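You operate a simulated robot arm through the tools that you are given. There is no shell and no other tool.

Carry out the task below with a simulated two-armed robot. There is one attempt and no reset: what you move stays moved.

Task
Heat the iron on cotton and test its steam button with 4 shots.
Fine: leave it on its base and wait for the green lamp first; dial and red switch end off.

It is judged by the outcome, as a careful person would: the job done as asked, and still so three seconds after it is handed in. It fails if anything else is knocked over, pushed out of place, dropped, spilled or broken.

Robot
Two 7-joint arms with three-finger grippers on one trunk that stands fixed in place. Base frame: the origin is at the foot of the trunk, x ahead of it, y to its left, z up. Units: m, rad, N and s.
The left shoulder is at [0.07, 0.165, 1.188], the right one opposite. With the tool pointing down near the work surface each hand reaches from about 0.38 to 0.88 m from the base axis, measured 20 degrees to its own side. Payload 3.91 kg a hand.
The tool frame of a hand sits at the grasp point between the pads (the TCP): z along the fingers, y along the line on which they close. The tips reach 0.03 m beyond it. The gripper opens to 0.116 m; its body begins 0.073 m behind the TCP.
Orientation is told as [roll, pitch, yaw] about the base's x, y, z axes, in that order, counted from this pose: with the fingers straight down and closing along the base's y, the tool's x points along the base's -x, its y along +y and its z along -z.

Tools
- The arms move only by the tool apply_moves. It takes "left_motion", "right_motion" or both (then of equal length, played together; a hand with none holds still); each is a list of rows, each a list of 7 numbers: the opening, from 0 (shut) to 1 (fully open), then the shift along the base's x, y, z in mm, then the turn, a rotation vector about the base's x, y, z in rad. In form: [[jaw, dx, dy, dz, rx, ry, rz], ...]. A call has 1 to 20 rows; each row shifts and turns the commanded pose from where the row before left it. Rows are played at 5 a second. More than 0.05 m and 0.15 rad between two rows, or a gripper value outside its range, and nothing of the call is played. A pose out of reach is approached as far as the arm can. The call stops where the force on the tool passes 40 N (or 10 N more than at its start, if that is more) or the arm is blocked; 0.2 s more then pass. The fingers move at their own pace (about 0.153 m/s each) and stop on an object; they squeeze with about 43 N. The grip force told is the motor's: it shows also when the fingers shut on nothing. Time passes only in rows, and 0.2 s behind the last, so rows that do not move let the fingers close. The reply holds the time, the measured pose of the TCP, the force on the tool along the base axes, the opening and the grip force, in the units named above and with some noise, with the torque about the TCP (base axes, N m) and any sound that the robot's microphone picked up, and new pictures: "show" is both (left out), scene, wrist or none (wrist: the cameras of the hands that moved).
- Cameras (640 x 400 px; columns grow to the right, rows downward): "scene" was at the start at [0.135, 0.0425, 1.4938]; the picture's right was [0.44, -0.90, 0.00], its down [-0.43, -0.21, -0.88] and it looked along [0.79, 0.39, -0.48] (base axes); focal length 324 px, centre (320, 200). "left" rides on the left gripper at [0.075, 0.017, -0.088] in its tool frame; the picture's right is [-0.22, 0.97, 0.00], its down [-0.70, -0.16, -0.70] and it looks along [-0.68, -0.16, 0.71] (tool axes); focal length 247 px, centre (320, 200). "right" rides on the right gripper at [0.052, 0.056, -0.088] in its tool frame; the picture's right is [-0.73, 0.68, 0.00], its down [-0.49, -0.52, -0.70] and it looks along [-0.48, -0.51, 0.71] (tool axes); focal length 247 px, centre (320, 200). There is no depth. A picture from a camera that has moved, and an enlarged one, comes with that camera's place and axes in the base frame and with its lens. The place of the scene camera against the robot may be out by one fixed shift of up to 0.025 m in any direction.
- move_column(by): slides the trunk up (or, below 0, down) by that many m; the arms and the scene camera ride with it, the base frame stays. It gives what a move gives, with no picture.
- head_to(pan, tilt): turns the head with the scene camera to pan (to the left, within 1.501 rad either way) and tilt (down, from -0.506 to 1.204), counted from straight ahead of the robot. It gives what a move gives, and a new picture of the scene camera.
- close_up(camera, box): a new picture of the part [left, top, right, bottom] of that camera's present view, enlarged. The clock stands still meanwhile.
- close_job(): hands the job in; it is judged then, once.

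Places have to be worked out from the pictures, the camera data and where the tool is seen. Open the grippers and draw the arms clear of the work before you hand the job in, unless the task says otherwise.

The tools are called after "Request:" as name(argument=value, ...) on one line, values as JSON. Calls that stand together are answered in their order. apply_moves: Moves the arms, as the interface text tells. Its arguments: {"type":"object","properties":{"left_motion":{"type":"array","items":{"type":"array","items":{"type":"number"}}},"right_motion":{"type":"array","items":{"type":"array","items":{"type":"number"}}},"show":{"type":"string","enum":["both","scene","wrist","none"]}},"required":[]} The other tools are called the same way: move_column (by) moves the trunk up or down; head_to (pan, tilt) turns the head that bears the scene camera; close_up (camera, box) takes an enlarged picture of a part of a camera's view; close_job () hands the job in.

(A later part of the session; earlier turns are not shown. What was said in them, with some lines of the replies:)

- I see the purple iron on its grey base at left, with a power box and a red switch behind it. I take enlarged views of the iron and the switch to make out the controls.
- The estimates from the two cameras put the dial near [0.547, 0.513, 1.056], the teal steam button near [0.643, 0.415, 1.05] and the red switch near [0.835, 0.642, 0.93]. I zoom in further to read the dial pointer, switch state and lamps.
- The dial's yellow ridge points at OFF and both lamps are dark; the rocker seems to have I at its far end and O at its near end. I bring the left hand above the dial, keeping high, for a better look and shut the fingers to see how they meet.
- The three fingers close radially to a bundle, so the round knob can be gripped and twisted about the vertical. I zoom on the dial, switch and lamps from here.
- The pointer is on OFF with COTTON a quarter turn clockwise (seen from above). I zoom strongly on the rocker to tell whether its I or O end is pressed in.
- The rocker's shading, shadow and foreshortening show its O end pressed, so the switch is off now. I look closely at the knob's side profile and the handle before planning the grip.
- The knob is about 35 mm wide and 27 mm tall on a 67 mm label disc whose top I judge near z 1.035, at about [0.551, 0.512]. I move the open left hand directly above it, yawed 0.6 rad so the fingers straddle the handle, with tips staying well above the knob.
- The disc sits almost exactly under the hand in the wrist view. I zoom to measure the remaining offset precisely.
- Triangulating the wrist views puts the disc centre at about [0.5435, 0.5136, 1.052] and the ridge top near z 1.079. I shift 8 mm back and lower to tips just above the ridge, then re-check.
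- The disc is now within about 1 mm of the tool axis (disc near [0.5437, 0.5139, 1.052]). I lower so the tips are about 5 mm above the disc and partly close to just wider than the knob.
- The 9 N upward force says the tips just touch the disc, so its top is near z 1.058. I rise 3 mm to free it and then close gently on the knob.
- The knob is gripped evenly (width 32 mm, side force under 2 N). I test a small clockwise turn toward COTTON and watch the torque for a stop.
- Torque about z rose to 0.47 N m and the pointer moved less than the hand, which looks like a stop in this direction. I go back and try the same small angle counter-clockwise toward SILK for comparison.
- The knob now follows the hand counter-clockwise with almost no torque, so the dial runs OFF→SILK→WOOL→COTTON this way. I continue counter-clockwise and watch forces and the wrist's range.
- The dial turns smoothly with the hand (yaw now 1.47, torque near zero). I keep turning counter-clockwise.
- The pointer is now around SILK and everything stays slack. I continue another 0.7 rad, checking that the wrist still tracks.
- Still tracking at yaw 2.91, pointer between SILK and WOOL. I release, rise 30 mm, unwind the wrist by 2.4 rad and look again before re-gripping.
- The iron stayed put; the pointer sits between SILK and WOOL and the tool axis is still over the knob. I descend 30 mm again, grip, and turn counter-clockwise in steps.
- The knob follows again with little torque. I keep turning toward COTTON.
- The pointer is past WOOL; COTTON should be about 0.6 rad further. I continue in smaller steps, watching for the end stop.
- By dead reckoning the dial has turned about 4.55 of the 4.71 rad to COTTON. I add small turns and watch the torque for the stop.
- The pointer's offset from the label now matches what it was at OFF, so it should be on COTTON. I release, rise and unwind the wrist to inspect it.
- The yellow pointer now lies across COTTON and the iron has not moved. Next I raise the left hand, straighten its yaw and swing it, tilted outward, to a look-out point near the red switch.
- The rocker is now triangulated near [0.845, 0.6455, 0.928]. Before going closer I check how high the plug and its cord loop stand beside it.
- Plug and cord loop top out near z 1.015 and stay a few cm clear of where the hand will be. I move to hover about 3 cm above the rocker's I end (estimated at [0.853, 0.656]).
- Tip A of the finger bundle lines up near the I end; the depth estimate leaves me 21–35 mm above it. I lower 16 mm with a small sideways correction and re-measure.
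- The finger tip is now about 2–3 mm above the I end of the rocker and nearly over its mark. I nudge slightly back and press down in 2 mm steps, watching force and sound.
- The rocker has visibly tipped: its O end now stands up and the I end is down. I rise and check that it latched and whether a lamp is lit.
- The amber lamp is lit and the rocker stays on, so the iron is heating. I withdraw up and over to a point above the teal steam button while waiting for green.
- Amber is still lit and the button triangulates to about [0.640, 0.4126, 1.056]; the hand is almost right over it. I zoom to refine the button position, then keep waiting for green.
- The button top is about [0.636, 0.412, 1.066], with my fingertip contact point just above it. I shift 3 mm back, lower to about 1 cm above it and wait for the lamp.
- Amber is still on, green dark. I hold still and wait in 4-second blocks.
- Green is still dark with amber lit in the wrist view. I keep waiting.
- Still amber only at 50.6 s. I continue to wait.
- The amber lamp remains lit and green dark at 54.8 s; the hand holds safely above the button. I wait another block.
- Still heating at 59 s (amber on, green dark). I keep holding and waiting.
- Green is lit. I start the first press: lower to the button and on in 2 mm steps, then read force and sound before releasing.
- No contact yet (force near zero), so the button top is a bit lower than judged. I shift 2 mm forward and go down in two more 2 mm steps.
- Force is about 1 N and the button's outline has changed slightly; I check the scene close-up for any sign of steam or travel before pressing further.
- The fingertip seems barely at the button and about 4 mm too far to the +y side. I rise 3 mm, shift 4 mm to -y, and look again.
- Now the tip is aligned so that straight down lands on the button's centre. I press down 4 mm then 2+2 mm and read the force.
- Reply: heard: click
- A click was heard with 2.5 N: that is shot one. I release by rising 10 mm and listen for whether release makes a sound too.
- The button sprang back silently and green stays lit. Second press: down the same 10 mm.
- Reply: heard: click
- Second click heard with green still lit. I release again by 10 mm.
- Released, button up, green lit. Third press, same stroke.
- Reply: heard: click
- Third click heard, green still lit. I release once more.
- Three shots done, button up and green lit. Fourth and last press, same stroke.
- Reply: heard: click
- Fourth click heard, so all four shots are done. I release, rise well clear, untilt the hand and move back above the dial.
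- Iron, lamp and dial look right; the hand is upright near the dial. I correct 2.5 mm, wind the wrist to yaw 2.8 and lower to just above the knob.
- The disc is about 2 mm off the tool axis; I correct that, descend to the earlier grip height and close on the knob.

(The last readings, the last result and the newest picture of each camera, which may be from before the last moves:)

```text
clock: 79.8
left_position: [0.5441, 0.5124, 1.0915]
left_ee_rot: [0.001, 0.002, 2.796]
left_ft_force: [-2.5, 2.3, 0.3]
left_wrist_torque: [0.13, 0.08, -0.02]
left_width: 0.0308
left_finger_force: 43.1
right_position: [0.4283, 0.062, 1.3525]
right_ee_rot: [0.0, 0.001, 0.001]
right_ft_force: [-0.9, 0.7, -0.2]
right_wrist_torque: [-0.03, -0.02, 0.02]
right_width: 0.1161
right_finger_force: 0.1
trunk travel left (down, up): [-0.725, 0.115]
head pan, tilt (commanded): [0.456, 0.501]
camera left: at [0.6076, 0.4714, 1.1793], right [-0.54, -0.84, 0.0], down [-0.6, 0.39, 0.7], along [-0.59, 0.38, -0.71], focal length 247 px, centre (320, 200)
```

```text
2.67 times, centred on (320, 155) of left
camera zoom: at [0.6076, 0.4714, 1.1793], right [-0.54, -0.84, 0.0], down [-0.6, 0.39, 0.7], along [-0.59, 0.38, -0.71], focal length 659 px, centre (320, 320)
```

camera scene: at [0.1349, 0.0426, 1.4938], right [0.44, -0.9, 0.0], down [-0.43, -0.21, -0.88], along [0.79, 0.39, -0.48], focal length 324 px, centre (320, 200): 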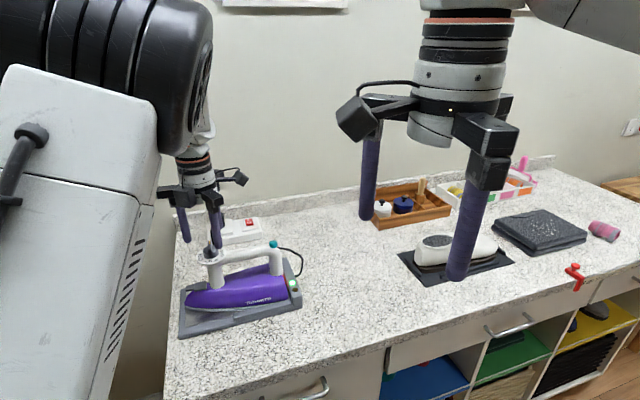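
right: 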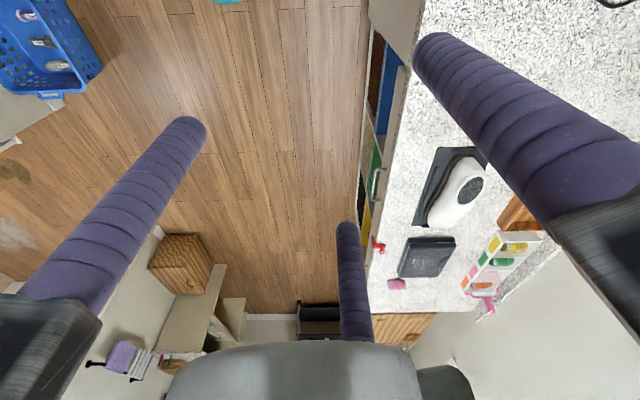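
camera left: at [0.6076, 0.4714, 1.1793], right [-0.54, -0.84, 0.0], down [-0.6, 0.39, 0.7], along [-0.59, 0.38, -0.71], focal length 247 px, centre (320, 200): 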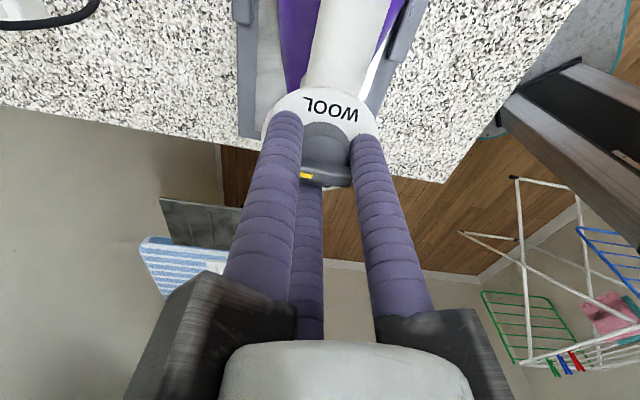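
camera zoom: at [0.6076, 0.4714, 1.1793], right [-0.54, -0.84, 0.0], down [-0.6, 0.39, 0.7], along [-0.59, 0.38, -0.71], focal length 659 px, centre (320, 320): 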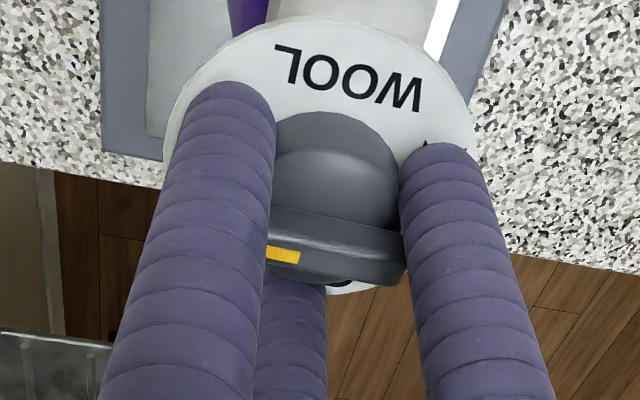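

Gripped with only about 2.5 N sideways. I turn clockwise 2.28 rad back toward OFF.

Request:
apply_moves(left_motion=[[0.2, 0, 0, 0, 0, 0, -0.12], [0.2, 0, 0, 0, 0, 0, -0.12], [0.2, 0, 0, 0, 0, 0, -0.12], [0.2, 0, 0, 0, 0, 0, -0.12], [0.2, 0, 0, 0, 0, 0, -0.12], [0.2, 0, 0, 0, 0, 0, -0.12], [0.2, 0, 0, 0, 0, 0, -0.12], [0.2, 0, 0, 0, 0, 0, -0.12], [0.2, 0, 0, 0, 0, 0, -0.12], [0.2, 0, 0, 0, 0, 0, -0.12], [0.2, 0, 0, 0, 0, 0, -0.12], [0.2, 0, 0, 0, 0, 0, -0.12], [0.2, 0, 0, 0, 0, 0, -0.12], [0.2, 0, 0, 0, 0, 0, -0.12], [0.2, 0, 0, 0, 0, 0, -0.12], [0.2, 0, 0, 0, 0, 0, -0.12], [0.2, 0, 0, 0, 0, 0, -0.12], [0.2, 0, 0, 0, 0, 0, -0.12], [0.2, 0, 0, 0, 0, 0, -0.12], [0.2, 0, 0, 0, 0, 0, 0]], show="both")

Request:
close_up(camera="left", box=[230, 80, 410, 230])

```text
clock: 84.0
left_position: [0.5446, 0.5123, 1.0904]
left_ee_rot: [-0.001, -0.002, 0.513]
left_ft_force: [3.8, 0.1, 3.4]
left_wrist_torque: [0.08, -0.18, -0.02]
left_width: 0.0308
left_finger_force: 43.1
right_position: [0.43, 0.0628, 1.352]
right_ee_rot: [0.001, 0.001, 0.0]
right_ft_force: [0.2, 0.3, 0.4]
right_wrist_torque: [-0.02, -0.06, -0.01]
right_width: 0.1161
right_finger_force: 0.1
trunk travel left (down, up): [-0.725, 0.115]
head pan, tilt (commanded): [0.456, 0.501]
camera scene: at [0.1353, 0.0423, 1.4937], right [0.44, -0.9, 0.0], down [-0.43, -0.21, -0.88], along [0.79, 0.39, -0.48], focal length 324 px, centre (320, 200)
camera left: at [0.4698, 0.491, 1.1794], right [-0.28, 0.96, 0.0], down [0.68, 0.2, 0.7], along [0.67, 0.2, -0.71], focal length 247 px, centre (320, 200)
```

scene: 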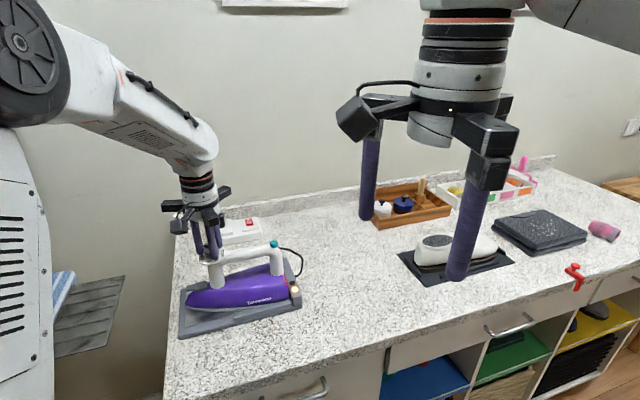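
left: 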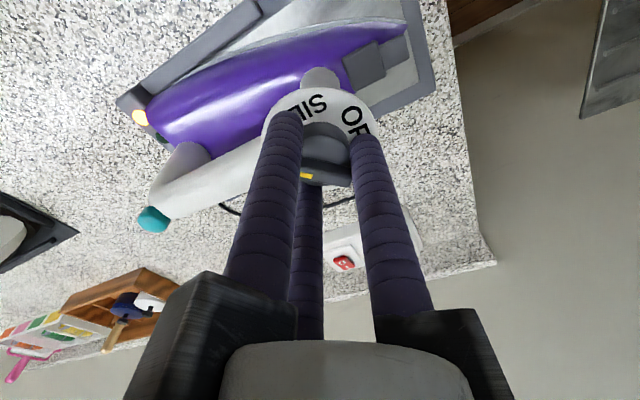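

```text
2.67 times, centred on (320, 155) of left
camera zoom: at [0.4698, 0.491, 1.1794], right [-0.28, 0.96, 0.0], down [0.68, 0.2, 0.7], along [0.67, 0.2, -0.71], focal length 659 px, centre (320, 320)
```

zoom: 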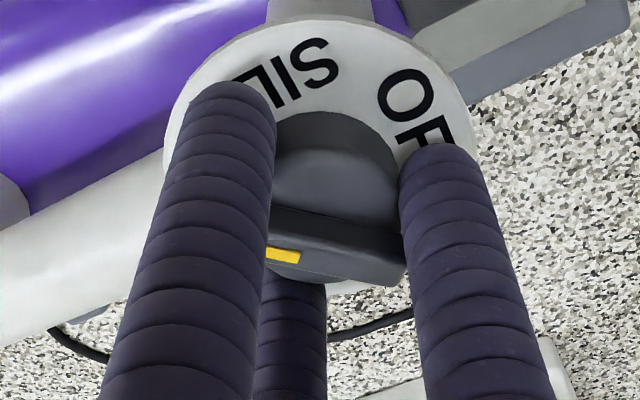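

The pointer came back about halfway (between WOOL and SILK). I release, rise, wind the wrist back to yaw 2.9 for the second half.

Request:
apply_moves(left_motion=[[0.5, 0, 0, 0, 0, 0, 0], [0.5, 0, 0, 0, 0, 0, 0], [0.55, 0, 0, 15, 0, 0, 0], [0.55, 0, 0, 18, 0, 0, 0], [0.55, 0, 0, 0, 0, 0, 0.15], [0.55, 0, 0, 0, 0, 0, 0.15], [0.55, 0, 0, 0, 0, 0, 0.15], [0.55, 0, 0, 0, 0, 0, 0.15], [0.55, 0, 0, 0, 0, 0, 0.15], [0.55, 0, 0, 0, 0, 0, 0.15], [0.55, 0, 0, 0, 0, 0, 0.15], [0.55, 0, 0, 0, 0, 0, 0.15], [0.55, 0, 0, 0, 0, 0, 0.15], [0.55, 0, 0, 0, 0, 0, 0.15], [0.55, 0, 0, 0, 0, 0, 0.15], [0.55, 0, 0, 0, 0, 0, 0.15], [0.55, 0, 0, 0, 0, 0, 0.15], [0.55, 0, 0, 0, 0, 0, 0.15], [0.55, 0, 0, 0, 0, 0, 0.15], [0.55, 0, 0, 0, 0, 0, 0.15]], show="both")

Request:
close_up(camera="left", box=[250, 50, 400, 180])

```text
clock: 88.2
left_position: [0.5447, 0.5117, 1.1253]
left_ee_rot: [-0.001, -0.001, 2.915]
left_ft_force: [-0.1, 0.5, -0.1]
left_wrist_torque: [0.03, -0.04, -0.04]
left_width: 0.064
left_finger_force: 0.1
right_position: [0.4296, 0.0626, 1.3517]
right_ee_rot: [0.001, 0.0, 0.0]
right_ft_force: [-1.2, 0.8, -1.3]
right_wrist_torque: [0.03, -0.01, 0.0]
right_width: 0.1161
right_finger_force: 0.1
trunk travel left (down, up): [-0.725, 0.115]
head pan, tilt (commanded): [0.456, 0.501]
camera scene: at [0.1351, 0.0424, 1.4938], right [0.44, -0.9, 0.0], down [-0.43, -0.21, -0.88], along [0.79, 0.39, -0.48], focal length 324 px, centre (320, 200)
camera left: at [0.6121, 0.4791, 1.2132], right [-0.44, -0.9, 0.0], down [-0.64, 0.31, 0.7], along [-0.63, 0.3, -0.71], focal length 247 px, centre (320, 200)
```

scene: 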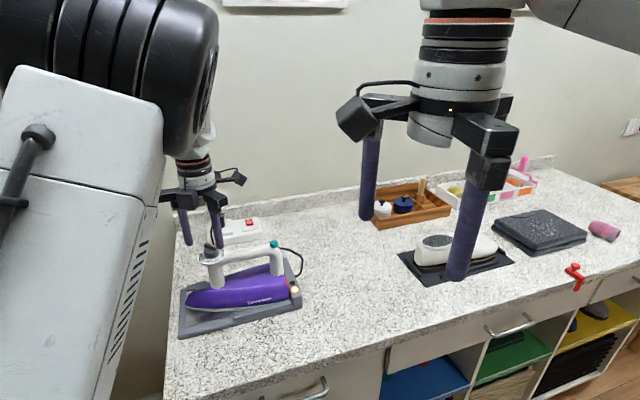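
left: 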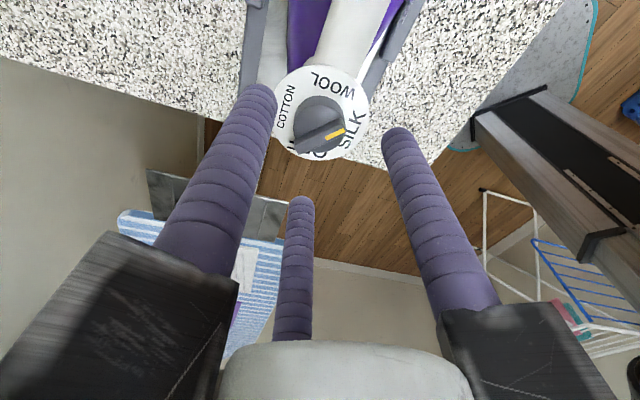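

```text
3.08 times, centred on (325, 115) of left
camera zoom: at [0.6121, 0.4791, 1.2132], right [-0.44, -0.9, 0.0], down [-0.64, 0.31, 0.7], along [-0.63, 0.3, -0.71], focal length 760 px, centre (305, 462)
```

zoom: 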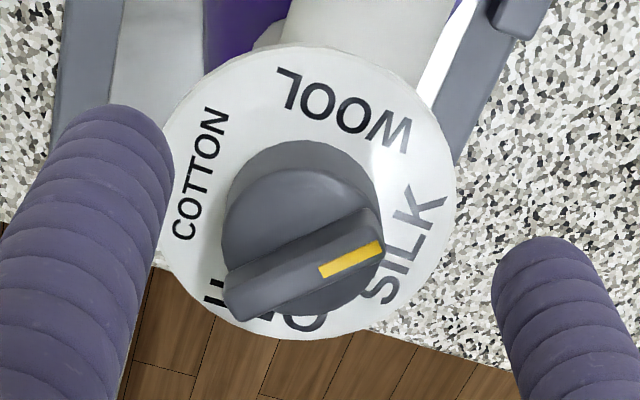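

Alignment is within a couple of mm and the pointer is just before SILK. I descend the same 33 mm, grip, and turn clockwise 2.0 rad.

Request:
apply_moves(left_motion=[[0.55, -0.5, 1, -11, 0, 0, 0], [0.55, 0, 0, -11, 0, 0, 0], [0.55, 0, 0, -11, 0, 0, 0], [0.42, 0, 0, 0, 0, 0, 0], [0.34, 0, 0, 0, 0, 0, 0], [0.28, 0, 0, 0, 0, 0, 0], [0.2, 0, 0, 0, 0, 0, 0], [0.2, 0, 0, 0, 0, 0, 0]], show="wrist")

Request:
apply_moves(left_motion=[[0.2, 0, 0, 0, 0, 0, -0.12], [0.2, 0, 0, 0, 0, 0, -0.12], [0.2, 0, 0, 0, 0, 0, -0.12], [0.2, 0, 0, 0, 0, 0, -0.12], [0.2, 0, 0, 0, 0, 0, -0.12], [0.2, 0, 0, 0, 0, 0, -0.12], [0.2, 0, 0, 0, 0, 0, -0.12], [0.2, 0, 0, 0, 0, 0, -0.12], [0.2, 0, 0, 0, 0, 0, -0.12], [0.2, 0, 0, 0, 0, 0, -0.12], [0.2, 0, 0, 0, 0, 0, -0.12], [0.2, 0, 0, 0, 0, 0, -0.12], [0.2, 0, 0, 0, 0, 0, -0.12], [0.2, 0, 0, 0, 0, 0, -0.12], [0.2, 0, 0, 0, 0, 0, -0.12], [0.2, 0, 0, 0, 0, 0, -0.12], [0.2, 0, 0, 0, 0, 0, -0.1], [0.2, 0, 0, 0, 0, 0, 0]], show="wrist")

Request:
close_up(camera="left", box=[230, 80, 410, 230])

```text
clock: 90.0
left_position: [0.5446, 0.5125, 1.0919]
left_ee_rot: [0.0, -0.001, 2.915]
left_ft_force: [1.8, -2.4, 0.2]
left_wrist_torque: [0.15, -0.1, -0.01]
left_width: 0.0315
left_finger_force: 43.1
right_position: [0.4293, 0.0613, 1.3507]
right_ee_rot: [-0.001, 0.0, 0.002]
right_ft_force: [-0.2, -0.4, 0.3]
right_wrist_torque: [0.04, 0.01, 0.0]
right_width: 0.1161
right_finger_force: 0.1
trunk travel left (down, up): [-0.725, 0.115]
head pan, tilt (commanded): [0.456, 0.501]
camera left: at [0.6125, 0.4799, 1.179], right [-0.44, -0.9, 0.0], down [-0.64, 0.31, 0.7], along [-0.63, 0.31, -0.71], focal length 247 px, centre (320, 200)
```

left: 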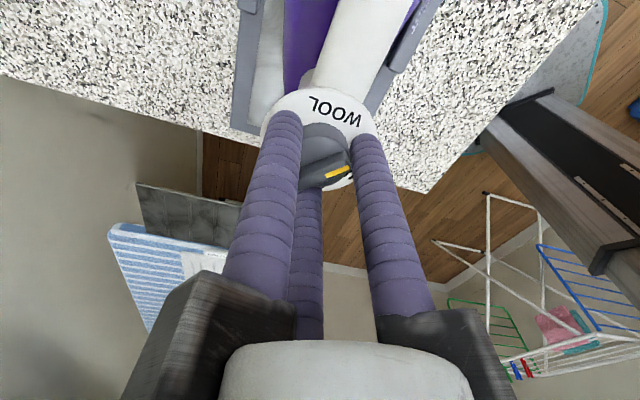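

```text
clock: 93.8
left_position: [0.5443, 0.5136, 1.0909]
left_ee_rot: [-0.001, 0.001, 0.893]
left_ft_force: [-1.1, 0.2, 0.2]
left_wrist_torque: [0.09, 0.1, -0.01]
left_width: 0.0313
left_finger_force: 43.1
right_position: [0.4296, 0.0648, 1.3524]
right_ee_rot: [-0.001, -0.001, -0.001]
right_ft_force: [0.3, 0.6, 0.0]
right_wrist_torque: [0.02, 0.0, 0.01]
right_width: 0.1161
right_finger_force: 0.1
trunk travel left (down, up): [-0.725, 0.115]
head pan, tilt (commanded): [0.456, 0.501]
camera left: at [0.4825, 0.4666, 1.1792], right [-0.62, 0.79, 0.0], down [0.56, 0.44, 0.7], along [0.55, 0.43, -0.72], focal length 247 px, centre (320, 200)
```

left: 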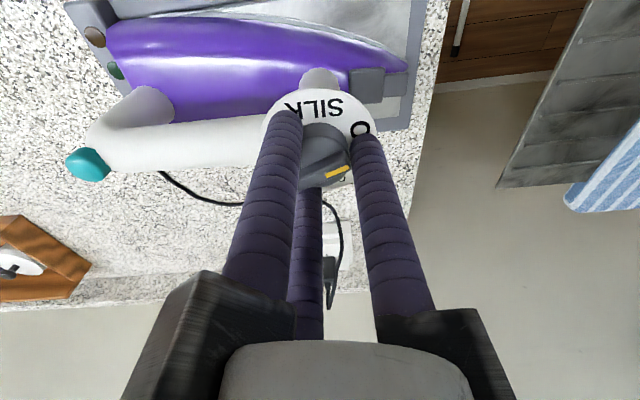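

```text
2.67 times, centred on (320, 155) of left
camera zoom: at [0.4825, 0.4666, 1.1792], right [-0.62, 0.79, 0.0], down [0.56, 0.44, 0.7], along [0.55, 0.43, -0.72], focal length 659 px, centre (320, 320)
```

zoom: 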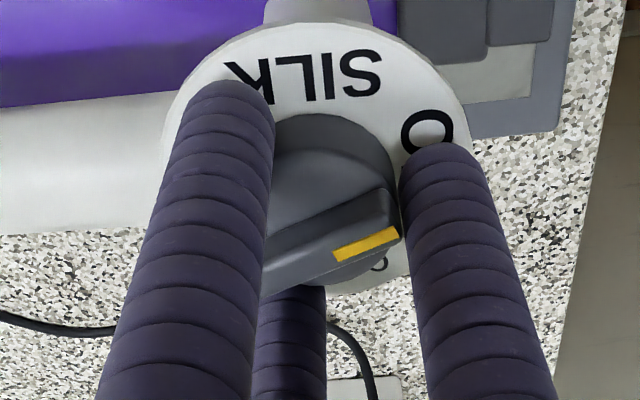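

Lamps are dark already; about 0.4 rad remains to OFF. I turn further in smaller steps, watching for the stop torque.

Request:
apply_moves(left_motion=[[0.2, 0, 0, 0, 0, 0, -0.1], [0.2, 0, 0, 0, 0, 0, -0.1], [0.2, 0, 0, 0, 0, 0, -0.1], [0.2, 0, 0, 0, 0, 0, -0.05], [0.2, 0, 0, 0, 0, 0, -0.05], [0.2, 0, 0, 0, 0, 0, 0]], show="wrist")

Request:
close_up(camera="left", box=[230, 80, 410, 230])

```text
clock: 95.2
left_position: [0.5454, 0.5128, 1.0917]
left_ee_rot: [-0.001, 0.0, 0.491]
left_ft_force: [0.6, 0.6, 0.8]
left_wrist_torque: [-0.4, 0.02, 0.04]
left_width: 0.0316
left_finger_force: 43.4
right_position: [0.4296, 0.0635, 1.3516]
right_ee_rot: [0.001, -0.001, 0.001]
right_ft_force: [-0.3, -0.4, -0.1]
right_wrist_torque: [-0.02, 0.02, -0.02]
right_width: 0.116
right_finger_force: 0.1
trunk travel left (down, up): [-0.725, 0.115]
head pan, tilt (commanded): [0.456, 0.501]
camera left: at [0.469, 0.4937, 1.1792], right [-0.26, 0.96, 0.0], down [0.69, 0.19, 0.7], along [0.68, 0.18, -0.71], focal length 247 px, centre (320, 200)
```

left: 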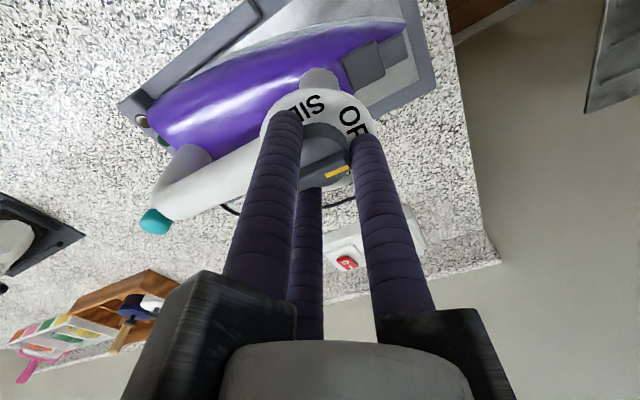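

```text
2.67 times, centred on (320, 155) of left
camera zoom: at [0.469, 0.4937, 1.1792], right [-0.26, 0.96, 0.0], down [0.69, 0.19, 0.7], along [0.68, 0.18, -0.71], focal length 659 px, centre (320, 320)
```

zoom: 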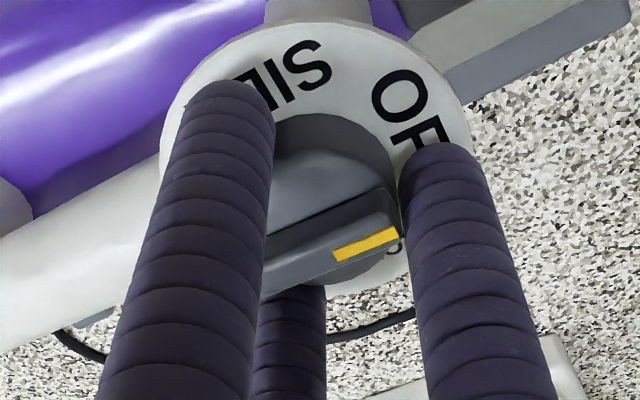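

The view matches the original OFF position within about 2°. I add a tiny clockwise nudge to seat it at the OFF stop.

Request:
apply_moves(left_motion=[[0.2, 0, 0, 0, 0, 0, -0.03], [0.2, 0, 0, 0, 0, 0, -0.03], [0.2, 0, 0, 0, 0, 0, 0]], show="none")

```text
clock: 96.0
left_position: [0.5453, 0.5148, 1.0906]
left_ee_rot: [0.0, 0.0, 0.432]
left_ft_force: [3.1, 1.5, 1.1]
left_wrist_torque: [-0.17, -0.41, 0.37]
left_width: 0.0313
left_finger_force: 42.7
right_position: [0.4295, 0.0641, 1.3513]
right_ee_rot: [-0.001, 0.0, -0.001]
right_ft_force: [-0.1, -0.7, -0.4]
right_wrist_torque: [0.01, 0.0, -0.01]
right_width: 0.1158
right_finger_force: 0.1
trunk travel left (down, up): [-0.725, 0.115]
head pan, tilt (commanded): [0.456, 0.501]
```

Torque rose to 0.37 N m, so the dial is at its OFF stop. I open, rise and inspect the dial.

Request:
apply_moves(left_motion=[[0.5, 0, 0, 0, 0, 0, 0], [0.6, 0, 0, 0, 0, 0, 0], [0.6, 0, 0, 15, 0, 0, 0], [0.6, 0, 0, 20, 0, 0, 0], [0.6, 0, 0, 40, 0, 0, 0], [0.6, 0, 0, 0, 0, 0, 0]], show="both")

Request:
close_up(camera="left", box=[250, 20, 400, 150])

Request:
close_up(camera="scene", box=[170, 200, 320, 320])

```text
clock: 97.4
left_position: [0.5443, 0.5137, 1.1666]
left_ee_rot: [0.001, -0.001, 0.433]
left_ft_force: [0.9, 0.1, -0.1]
left_wrist_torque: [-0.03, -0.03, 0.0]
left_width: 0.0694
left_finger_force: 0.1
right_position: [0.4296, 0.0643, 1.3519]
right_ee_rot: [0.001, 0.001, 0.001]
right_ft_force: [-0.2, 0.1, -0.3]
right_wrist_torque: [0.0, 0.02, 0.0]
right_width: 0.1158
right_finger_force: 0.0
trunk travel left (down, up): [-0.725, 0.115]
head pan, tilt (commanded): [0.456, 0.501]
camera scene: at [0.1354, 0.0429, 1.4937], right [0.44, -0.9, 0.0], down [-0.43, -0.21, -0.88], along [0.79, 0.39, -0.48], focal length 324 px, centre (320, 200)
camera left: at [0.4675, 0.498, 1.2546], right [-0.21, 0.98, 0.0], down [0.7, 0.15, 0.7], along [0.68, 0.14, -0.71], focal length 247 px, centre (320, 200)
```

scene: 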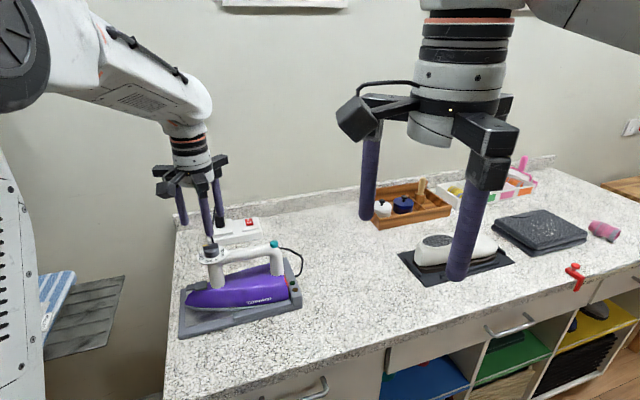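
left: 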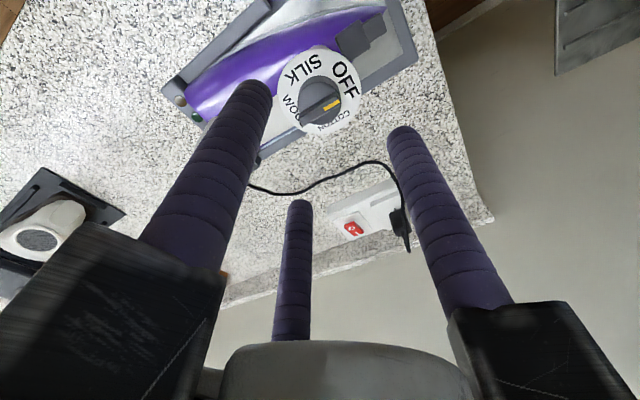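

```text
3.08 times, centred on (325, 85) of left
camera zoom: at [0.4675, 0.498, 1.2546], right [-0.21, 0.98, 0.0], down [0.7, 0.15, 0.7], along [0.68, 0.14, -0.71], focal length 760 px, centre (305, 554)
```

zoom: 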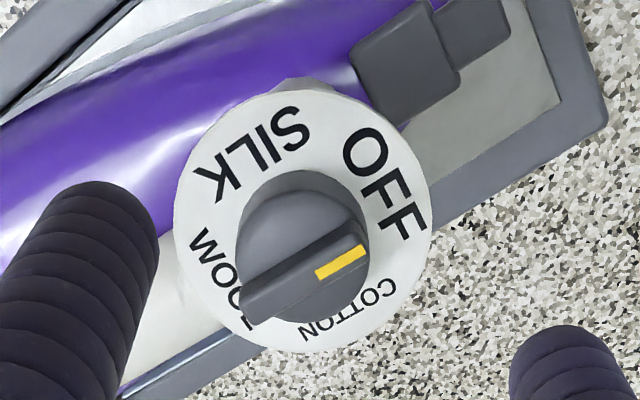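

```text
3.33 times, centred on (245, 260) of scene
camera zoom: at [0.1354, 0.0429, 1.4937], right [0.44, -0.9, 0.0], down [-0.43, -0.21, -0.88], along [0.79, 0.39, -0.48], focal length 1078 px, centre (570, 0)
```

zoom: 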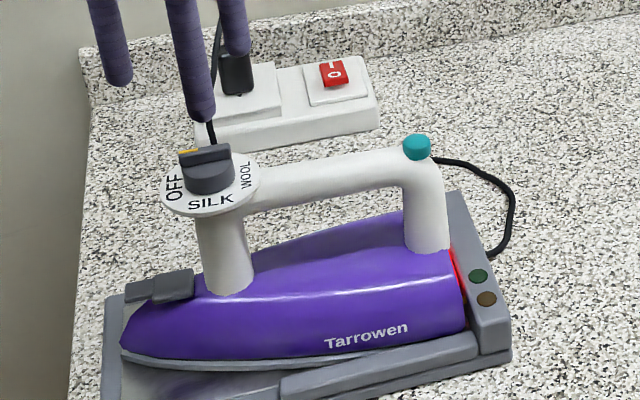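

Dial is on OFF, both lamps dark, iron in place. Now I take the same route to the switch, tilted, hovering above the rocker's raised O end near [0.825, 0.633].

Request:
apply_moves(left_motion=[[0.3, 0, 0, 20, 0, 0, -0.1083], [0.1, 0, 0, 20, 0, 0, -0.1083], [0, 0, 0, 20, 0, 0, -0.1083], [0, 0, 0, 20, 0, 0, -0.1083], [0, 40, 16, -20, 0.0817, -0.1258, 0], [0, 40, 16, -20, 0.0817, -0.1258, 0], [0, 40, 16, -20, 0.0817, -0.1258, 0], [0, 40, 16, -20, 0.0817, -0.1258, 0], [0, 40, 16, -20, 0, 0, 0], [0, 40, 16, -20, 0, 0, 0], [0, 13.7, 7.7, -30, 0, 0, 0], [0, 13.7, 7.7, -30, 0, 0, 0], [0, 13.7, 7.7, -30, 0, 0, 0], [0, 0, 0, 0, 0, 0, 0]], show="both")

Request:
close_up(camera="left", box=[200, 0, 420, 160])

```text
clock: 100.4
left_position: [0.8241, 0.6322, 1.0365]
left_ee_rot: [0.357, -0.493, -0.093]
left_ft_force: [0.1, 0.3, -0.4]
left_wrist_torque: [0.03, 0.02, 0.03]
left_width: 0.0091
left_finger_force: 43.1
right_position: [0.4287, 0.0622, 1.3528]
right_ee_rot: [0.002, 0.0, 0.0]
right_ft_force: [-0.8, -0.8, -0.1]
right_wrist_torque: [0.03, 0.03, 0.03]
right_width: 0.1162
right_finger_force: 0.1
trunk travel left (down, up): [-0.725, 0.115]
head pan, tilt (commanded): [0.456, 0.501]
camera scene: at [0.1338, 0.0418, 1.4939], right [0.44, -0.9, 0.0], down [-0.43, -0.21, -0.88], along [0.79, 0.39, -0.48], focal length 324 px, centre (320, 200)
camera left: at [0.7137, 0.6285, 1.0785], right [0.12, 0.91, 0.41], down [0.29, -0.42, 0.86], along [0.95, 0.02, -0.31], focal length 247 px, centre (320, 200)
```

scene: 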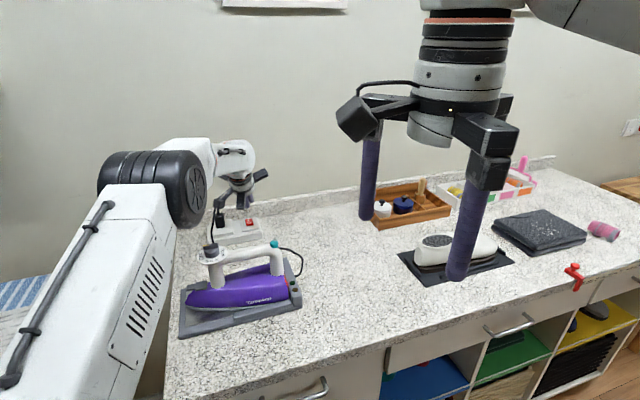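
left: 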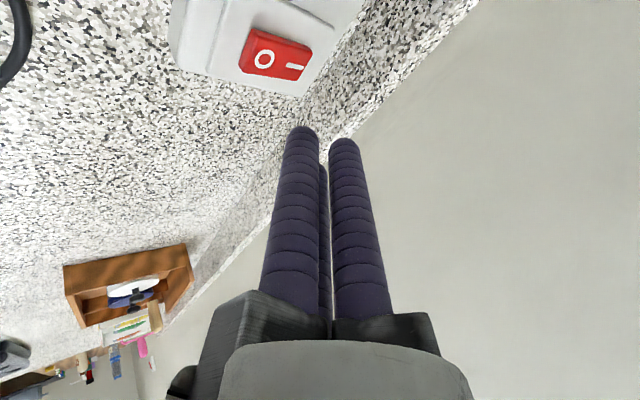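

```text
2.50 times, centred on (310, 80) of left
camera zoom: at [0.7137, 0.6285, 1.0785], right [0.12, 0.91, 0.41], down [0.29, -0.42, 0.86], along [0.95, 0.02, -0.31], focal length 617 px, centre (345, 500)
```

zoom: 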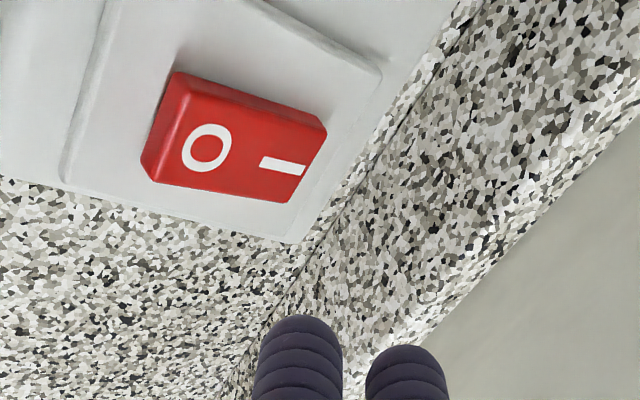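

The O mark projects to about [0.825, 0.636], right under where the fingertip will come down. I descend 38 mm and re-check before pressing.

Request:
apply_moves(left_motion=[[0, -0.5, -0.5, -13, 0, 0, 0], [0, -0.5, -0.5, -13, 0, 0, 0], [0, 0, 0, -12, 0, 0, 0], [0, 0, 0, 0, 0, 0, 0]], show="wrist")

Request:
close_up(camera="left", box=[200, 0, 420, 160])

Request:
close_up(camera="scene", box=[220, 190, 280, 240])

```text
clock: 101.4
left_position: [0.8244, 0.6325, 0.9966]
left_ee_rot: [0.359, -0.493, -0.09]
left_ft_force: [1.0, -0.4, 0.4]
left_wrist_torque: [-0.04, -0.03, -0.02]
left_width: 0.009
left_finger_force: 42.7
right_position: [0.4299, 0.0634, 1.3517]
right_ee_rot: [0.0, -0.001, 0.0]
right_ft_force: [0.3, 0.5, -0.1]
right_wrist_torque: [-0.01, -0.03, -0.05]
right_width: 0.1158
right_finger_force: 0.2
trunk travel left (down, up): [-0.725, 0.115]
head pan, tilt (commanded): [0.456, 0.501]
camera left: at [0.714, 0.6277, 1.0406], right [0.12, 0.91, 0.41], down [0.29, -0.42, 0.86], along [0.95, 0.02, -0.31], focal length 247 px, centre (320, 200)
```

left: 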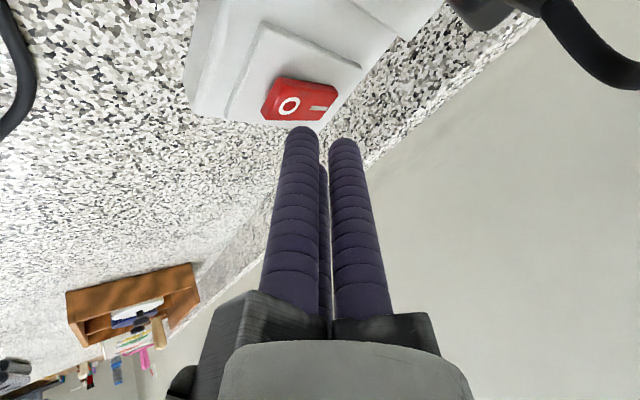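

```text
2.50 times, centred on (310, 80) of left
camera zoom: at [0.714, 0.6277, 1.0406], right [0.12, 0.91, 0.41], down [0.29, -0.42, 0.86], along [0.95, 0.02, -0.31], focal length 617 px, centre (345, 500)
```

zoom: 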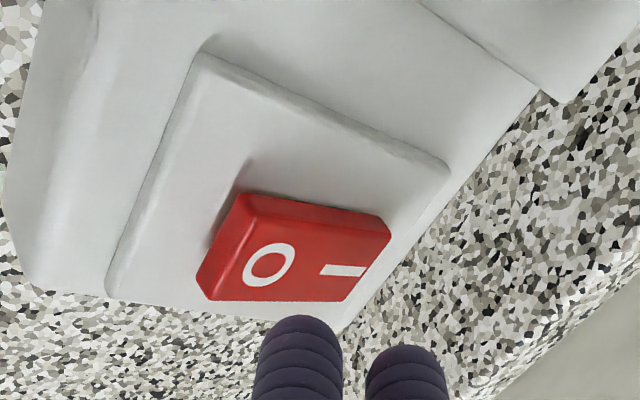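

```text
8.00 times, centred on (250, 215) of scene
camera zoom: at [0.135, 0.0425, 1.4938], right [0.44, -0.9, 0.0], down [-0.43, -0.21, -0.88], along [0.79, 0.39, -0.48], focal length 2588 px, centre (880, 80)
```

zoom: 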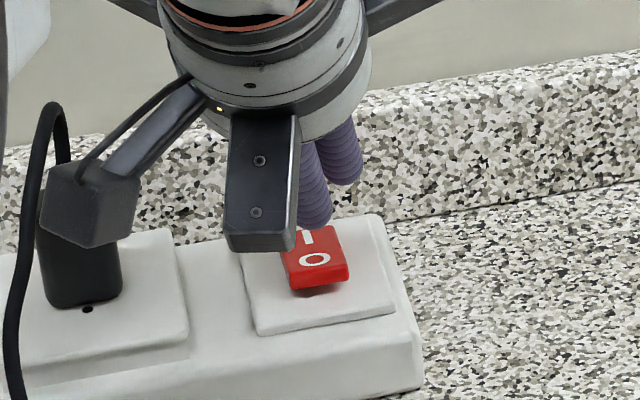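

The scene view shows the tip straight above the O mark, about 15 mm up. I descend and press in small steps, watching force and the rocker.

Request:
apply_moves(left_motion=[[0, 0, 0, -6, 0, 0, 0], [0, 0, 0, -6, 0, 0, 0], [0, 0, 0, -2, 0, 0, 0], [0, 0, 0, -2, 0, 0, 0], [0, 0, 0, -2, 0, 0, 0], [0, 0, 0, -1, 0, 0, 0]], show="wrist")

Request:
close_up(camera="left", box=[200, 0, 420, 160])

Request:
close_up(camera="scene", box=[220, 190, 280, 240])

```text
clock: 102.8
left_position: [0.824, 0.6306, 0.9792]
left_ee_rot: [0.354, -0.492, -0.092]
left_ft_force: [-0.7, 0.7, 1.3]
left_wrist_torque: [0.01, -0.01, 0.01]
left_width: 0.0091
left_finger_force: 43.2
right_position: [0.4298, 0.0629, 1.3515]
right_ee_rot: [0.0, 0.0, 0.001]
right_ft_force: [0.1, -0.9, -0.2]
right_wrist_torque: [-0.04, 0.04, 0.01]
right_width: 0.1159
right_finger_force: 0.0
trunk travel left (down, up): [-0.725, 0.115]
head pan, tilt (commanded): [0.456, 0.501]
camera left: at [0.7145, 0.627, 1.0211], right [0.12, 0.91, 0.41], down [0.29, -0.42, 0.86], along [0.95, 0.02, -0.32], focal length 247 px, centre (320, 200)
```

left: 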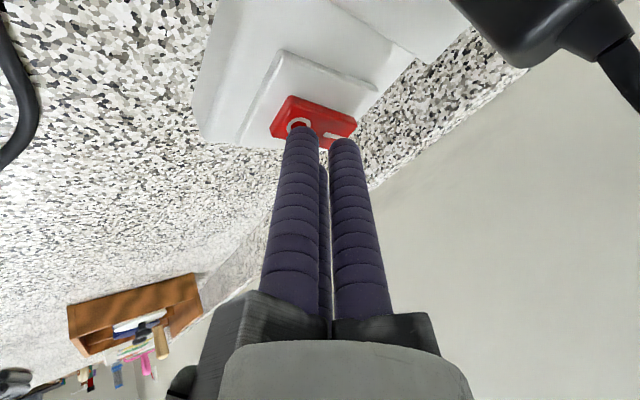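

```text
2.50 times, centred on (310, 80) of left
camera zoom: at [0.7145, 0.627, 1.0211], right [0.12, 0.91, 0.41], down [0.29, -0.42, 0.86], along [0.95, 0.02, -0.32], focal length 617 px, centre (345, 500)
```

zoom: 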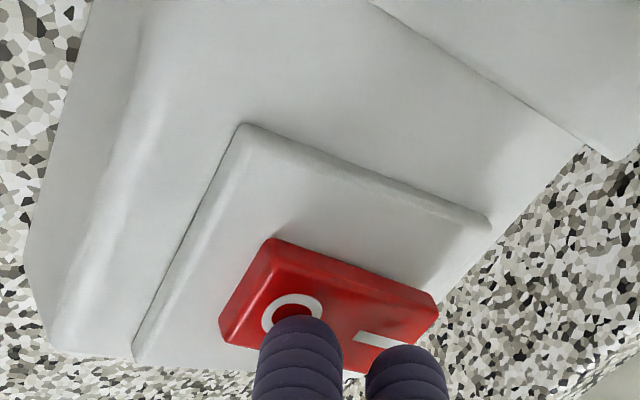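

```text
8.00 times, centred on (250, 215) of scene
camera zoom: at [0.1354, 0.0427, 1.4937], right [0.44, -0.9, 0.0], down [-0.43, -0.21, -0.88], along [0.79, 0.39, -0.48], focal length 2588 px, centre (880, 80)
```

zoom: 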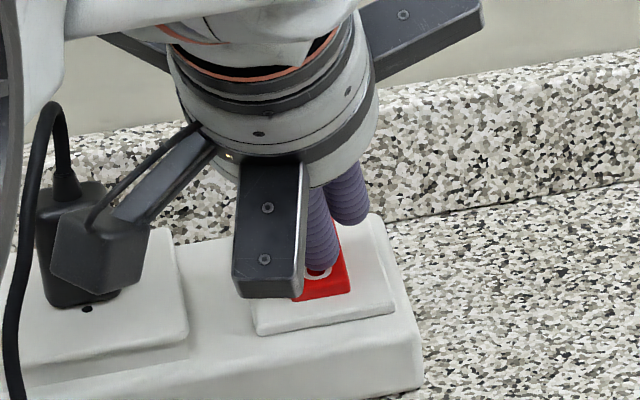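

The rocker has nearly levelled to its off tilt with 1.3 N. I push 2 mm more, then lift clear and check.

Request:
apply_moves(left_motion=[[0, 0, 0, -1, 0, 0, 0], [0, 0, 0, -1, 0, 0, 0], [0, 0, 0, 0, 0, 0, 0], [0, 0, 0, 15, 0, 0, 0], [0, 0, 0, 20, 0, 0, 0], [0, 0, 0, 10, 0, 0, 0], [0, 0, 0, 0, 0, 0, 0]], show="both")

Request:
close_up(camera="left", box=[200, 0, 420, 160])

Request:
close_up(camera="scene", box=[220, 200, 280, 240])

```text
clock: 104.4
left_position: [0.8243, 0.6308, 1.0224]
left_ee_rot: [0.355, -0.494, -0.092]
left_ft_force: [-0.1, 0.9, 1.0]
left_wrist_torque: [0.0, -0.02, 0.02]
left_width: 0.0089
left_finger_force: 43.0
right_position: [0.429, 0.0629, 1.3524]
right_ee_rot: [0.002, 0.0, 0.001]
right_ft_force: [0.9, 0.3, 0.2]
right_wrist_torque: [0.0, -0.03, 0.0]
right_width: 0.1161
right_finger_force: 0.2
trunk travel left (down, up): [-0.725, 0.115]
head pan, tilt (commanded): [0.456, 0.501]
camera scene: at [0.1351, 0.0426, 1.4937], right [0.44, -0.9, 0.0], down [-0.43, -0.21, -0.88], along [0.79, 0.39, -0.48], focal length 324 px, centre (320, 200)
camera left: at [0.7139, 0.6271, 1.0647], right [0.12, 0.91, 0.41], down [0.29, -0.42, 0.86], along [0.95, 0.02, -0.31], focal length 247 px, centre (320, 200)
```

scene: 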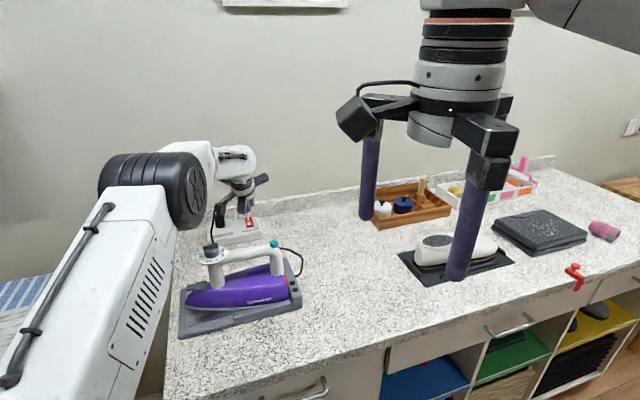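
left: 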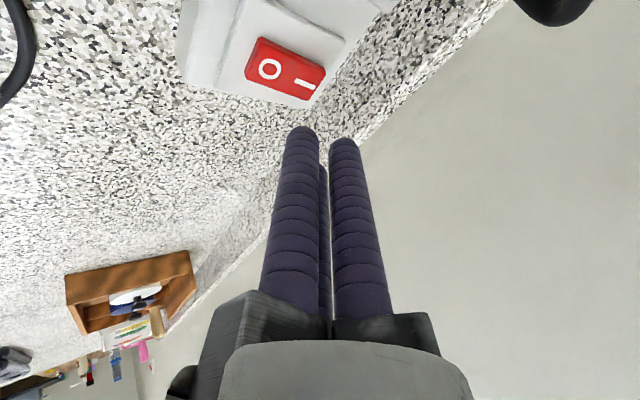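

```text
2.50 times, centred on (310, 80) of left
camera zoom: at [0.7139, 0.6271, 1.0647], right [0.12, 0.91, 0.41], down [0.29, -0.42, 0.86], along [0.95, 0.02, -0.31], focal length 617 px, centre (345, 500)
```

zoom: 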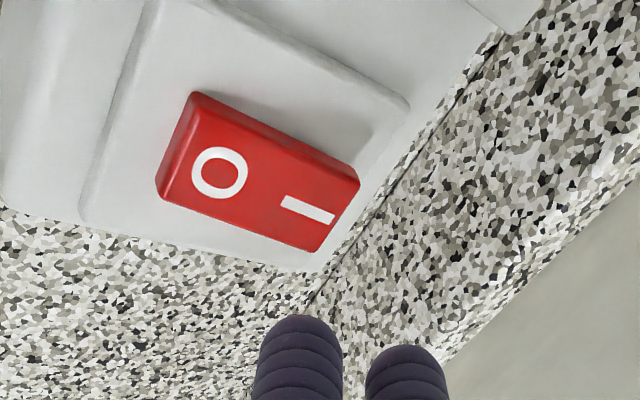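

```text
10.00 times, centred on (250, 220) of scene
camera zoom: at [0.1351, 0.0426, 1.4937], right [0.44, -0.9, 0.0], down [-0.43, -0.21, -0.88], along [0.79, 0.39, -0.48], focal length 3235 px, centre (1020, 0)
```

zoom: 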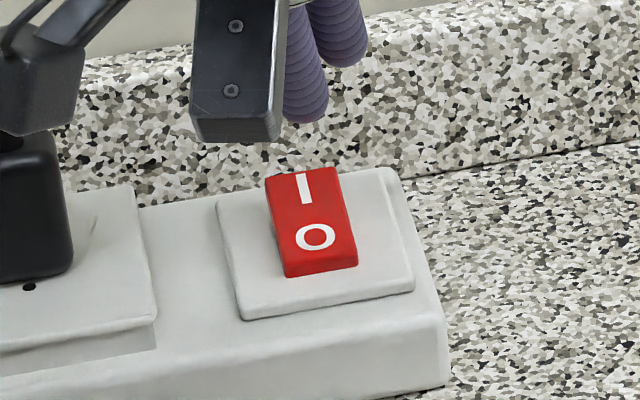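

The rocker is back in its original off tilt (O pressed, I raised). I withdraw the left hand up and back to near its starting place, untilting and opening the gripper.

Request:
apply_moves(left_motion=[[0, 0, 0, 45, 0, 0, 0], [0, 0, 0, 45, 0, 0, 0], [0, -5, -3, 45, 0, 0, 0], [0, -40, -5, 20, 0, 0, 0], [0, -40, -5, 20, 0, 0, 0], [0, -40, -5, 20, -0.0817, 0.1258, 0], [0, -40, -5, 20, -0.0817, 0.1258, 0], [0, -40, -5, 20, -0.0817, 0.1258, 0], [0.3, -40, -5, 20, -0.0817, 0.1258, 0], [0.6, -40, -5, 20, 0, 0, 0], [0.8, -40, -5, 20, 0, 0, 0], [1, -40, -5, 20, 0, 0, 0], [1, -40, -5, 10, 0, 0, 0], [1, 0, 0, 0, 0, 0, 0]], show="both")

Request:
close_up(camera="scene", box=[160, 190, 320, 350])

Request:
close_up(camera="scene", box=[240, 212, 260, 228])

Request:
close_up(camera="left", box=[230, 20, 440, 220])

```text
clock: 107.4
left_position: [0.4195, 0.5801, 1.3465]
left_ee_rot: [-0.002, 0.002, -0.001]
left_ft_force: [0.2, 0.3, 0.8]
left_wrist_torque: [-0.02, 0.04, 0.0]
left_width: 0.1158
left_finger_force: 0.1
right_position: [0.43, 0.0653, 1.3513]
right_ee_rot: [-0.002, 0.001, -0.002]
right_ft_force: [0.8, 0.9, 0.3]
right_wrist_torque: [-0.02, -0.02, 0.02]
right_width: 0.116
right_finger_force: 0.0
trunk travel left (down, up): [-0.725, 0.115]
head pan, tilt (commanded): [0.456, 0.501]
camera scene: at [0.1353, 0.0445, 1.4937], right [0.44, -0.9, 0.0], down [-0.43, -0.21, -0.88], along [0.79, 0.39, -0.48], focal length 324 px, centre (320, 200)
camera left: at [0.3425, 0.5984, 1.4349], right [0.22, 0.97, 0.0], down [0.7, -0.16, 0.7], along [0.68, -0.16, -0.71], focal length 247 px, centre (320, 200)
```

scene: 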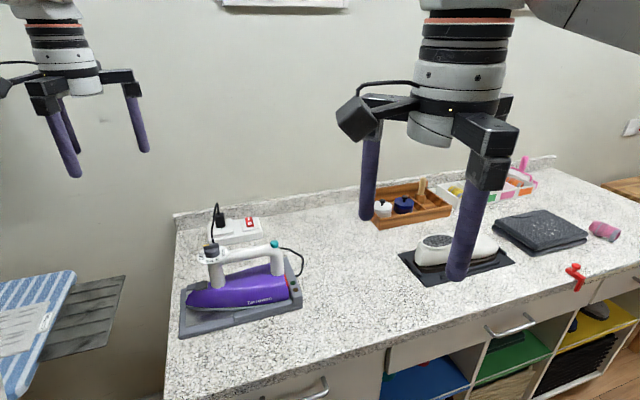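
left: 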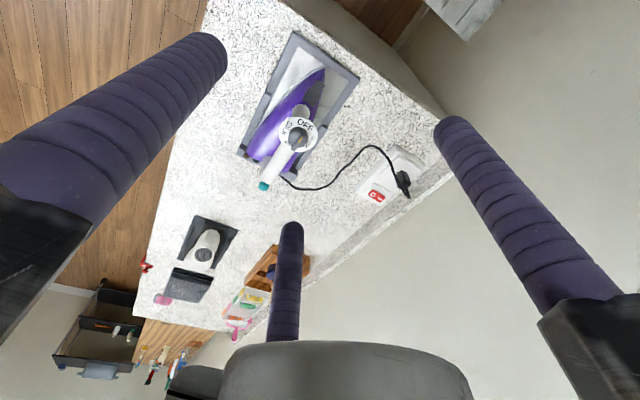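

```text
2.50 times, centred on (240, 270) of scene
camera zoom: at [0.1353, 0.0445, 1.4937], right [0.44, -0.9, 0.0], down [-0.43, -0.21, -0.88], along [0.79, 0.39, -0.48], focal length 809 px, centre (520, 25)
```

zoom: 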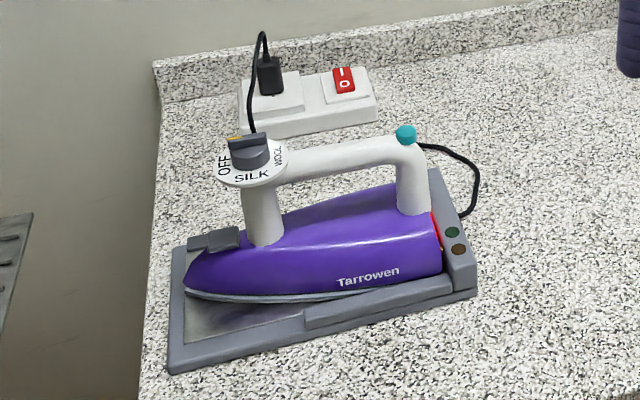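

```text
16.00 times, centred on (250, 220) of scene
camera zoom: at [0.1353, 0.0445, 1.4937], right [0.44, -0.9, 0.0], down [-0.43, -0.21, -0.88], along [0.79, 0.39, -0.48], focal length 5176 px, centre (1440, -120)
```

zoom: 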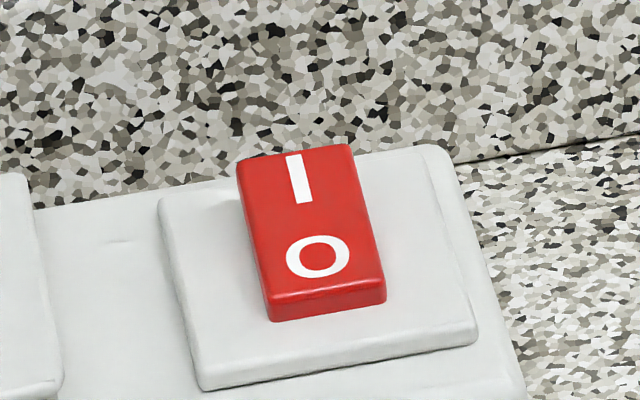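

```text
2.00 times, centred on (335, 120) of left
camera zoom: at [0.3425, 0.5984, 1.4349], right [0.22, 0.97, 0.0], down [0.7, -0.16, 0.7], along [0.68, -0.16, -0.71], focal length 494 px, centre (290, 360)
```

zoom: 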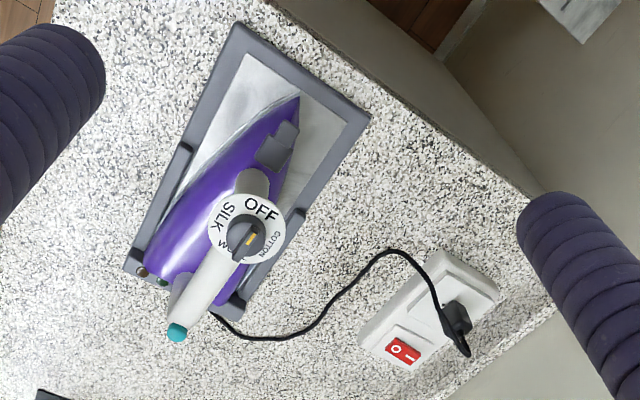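

The dial points at OFF, the red switch is off, both lamps are dark, and the iron still sits on its base where it was. Both hands are open and clear, and four clicks were heard after green lit, so I hand the job in.

Request:
close_job()

```text
The job is handed in.
```

The iron was heated on cotton and its steam button was pressed four times. The job is handed in.

- **Heating:** I turned the dial to COTTON and switched the red switch on. The amber lamp came on while it heated, and the green lamp was lit at about 63 s.
- **Steam shots:** I pressed the button four times after green came on. Each press gave one click, and the green lamp stayed lit throughout. I saw no visible steam in the pictures, so the clicks are the evidence for the four shots.
- **End state:** The dial is back at its OFF stop, the red switch is off and both lamps are dark. The iron stayed on its base the whole time, and nothing in the pictures looked moved or knocked over.
- **Arms:** Both grippers are open and clear of the work.
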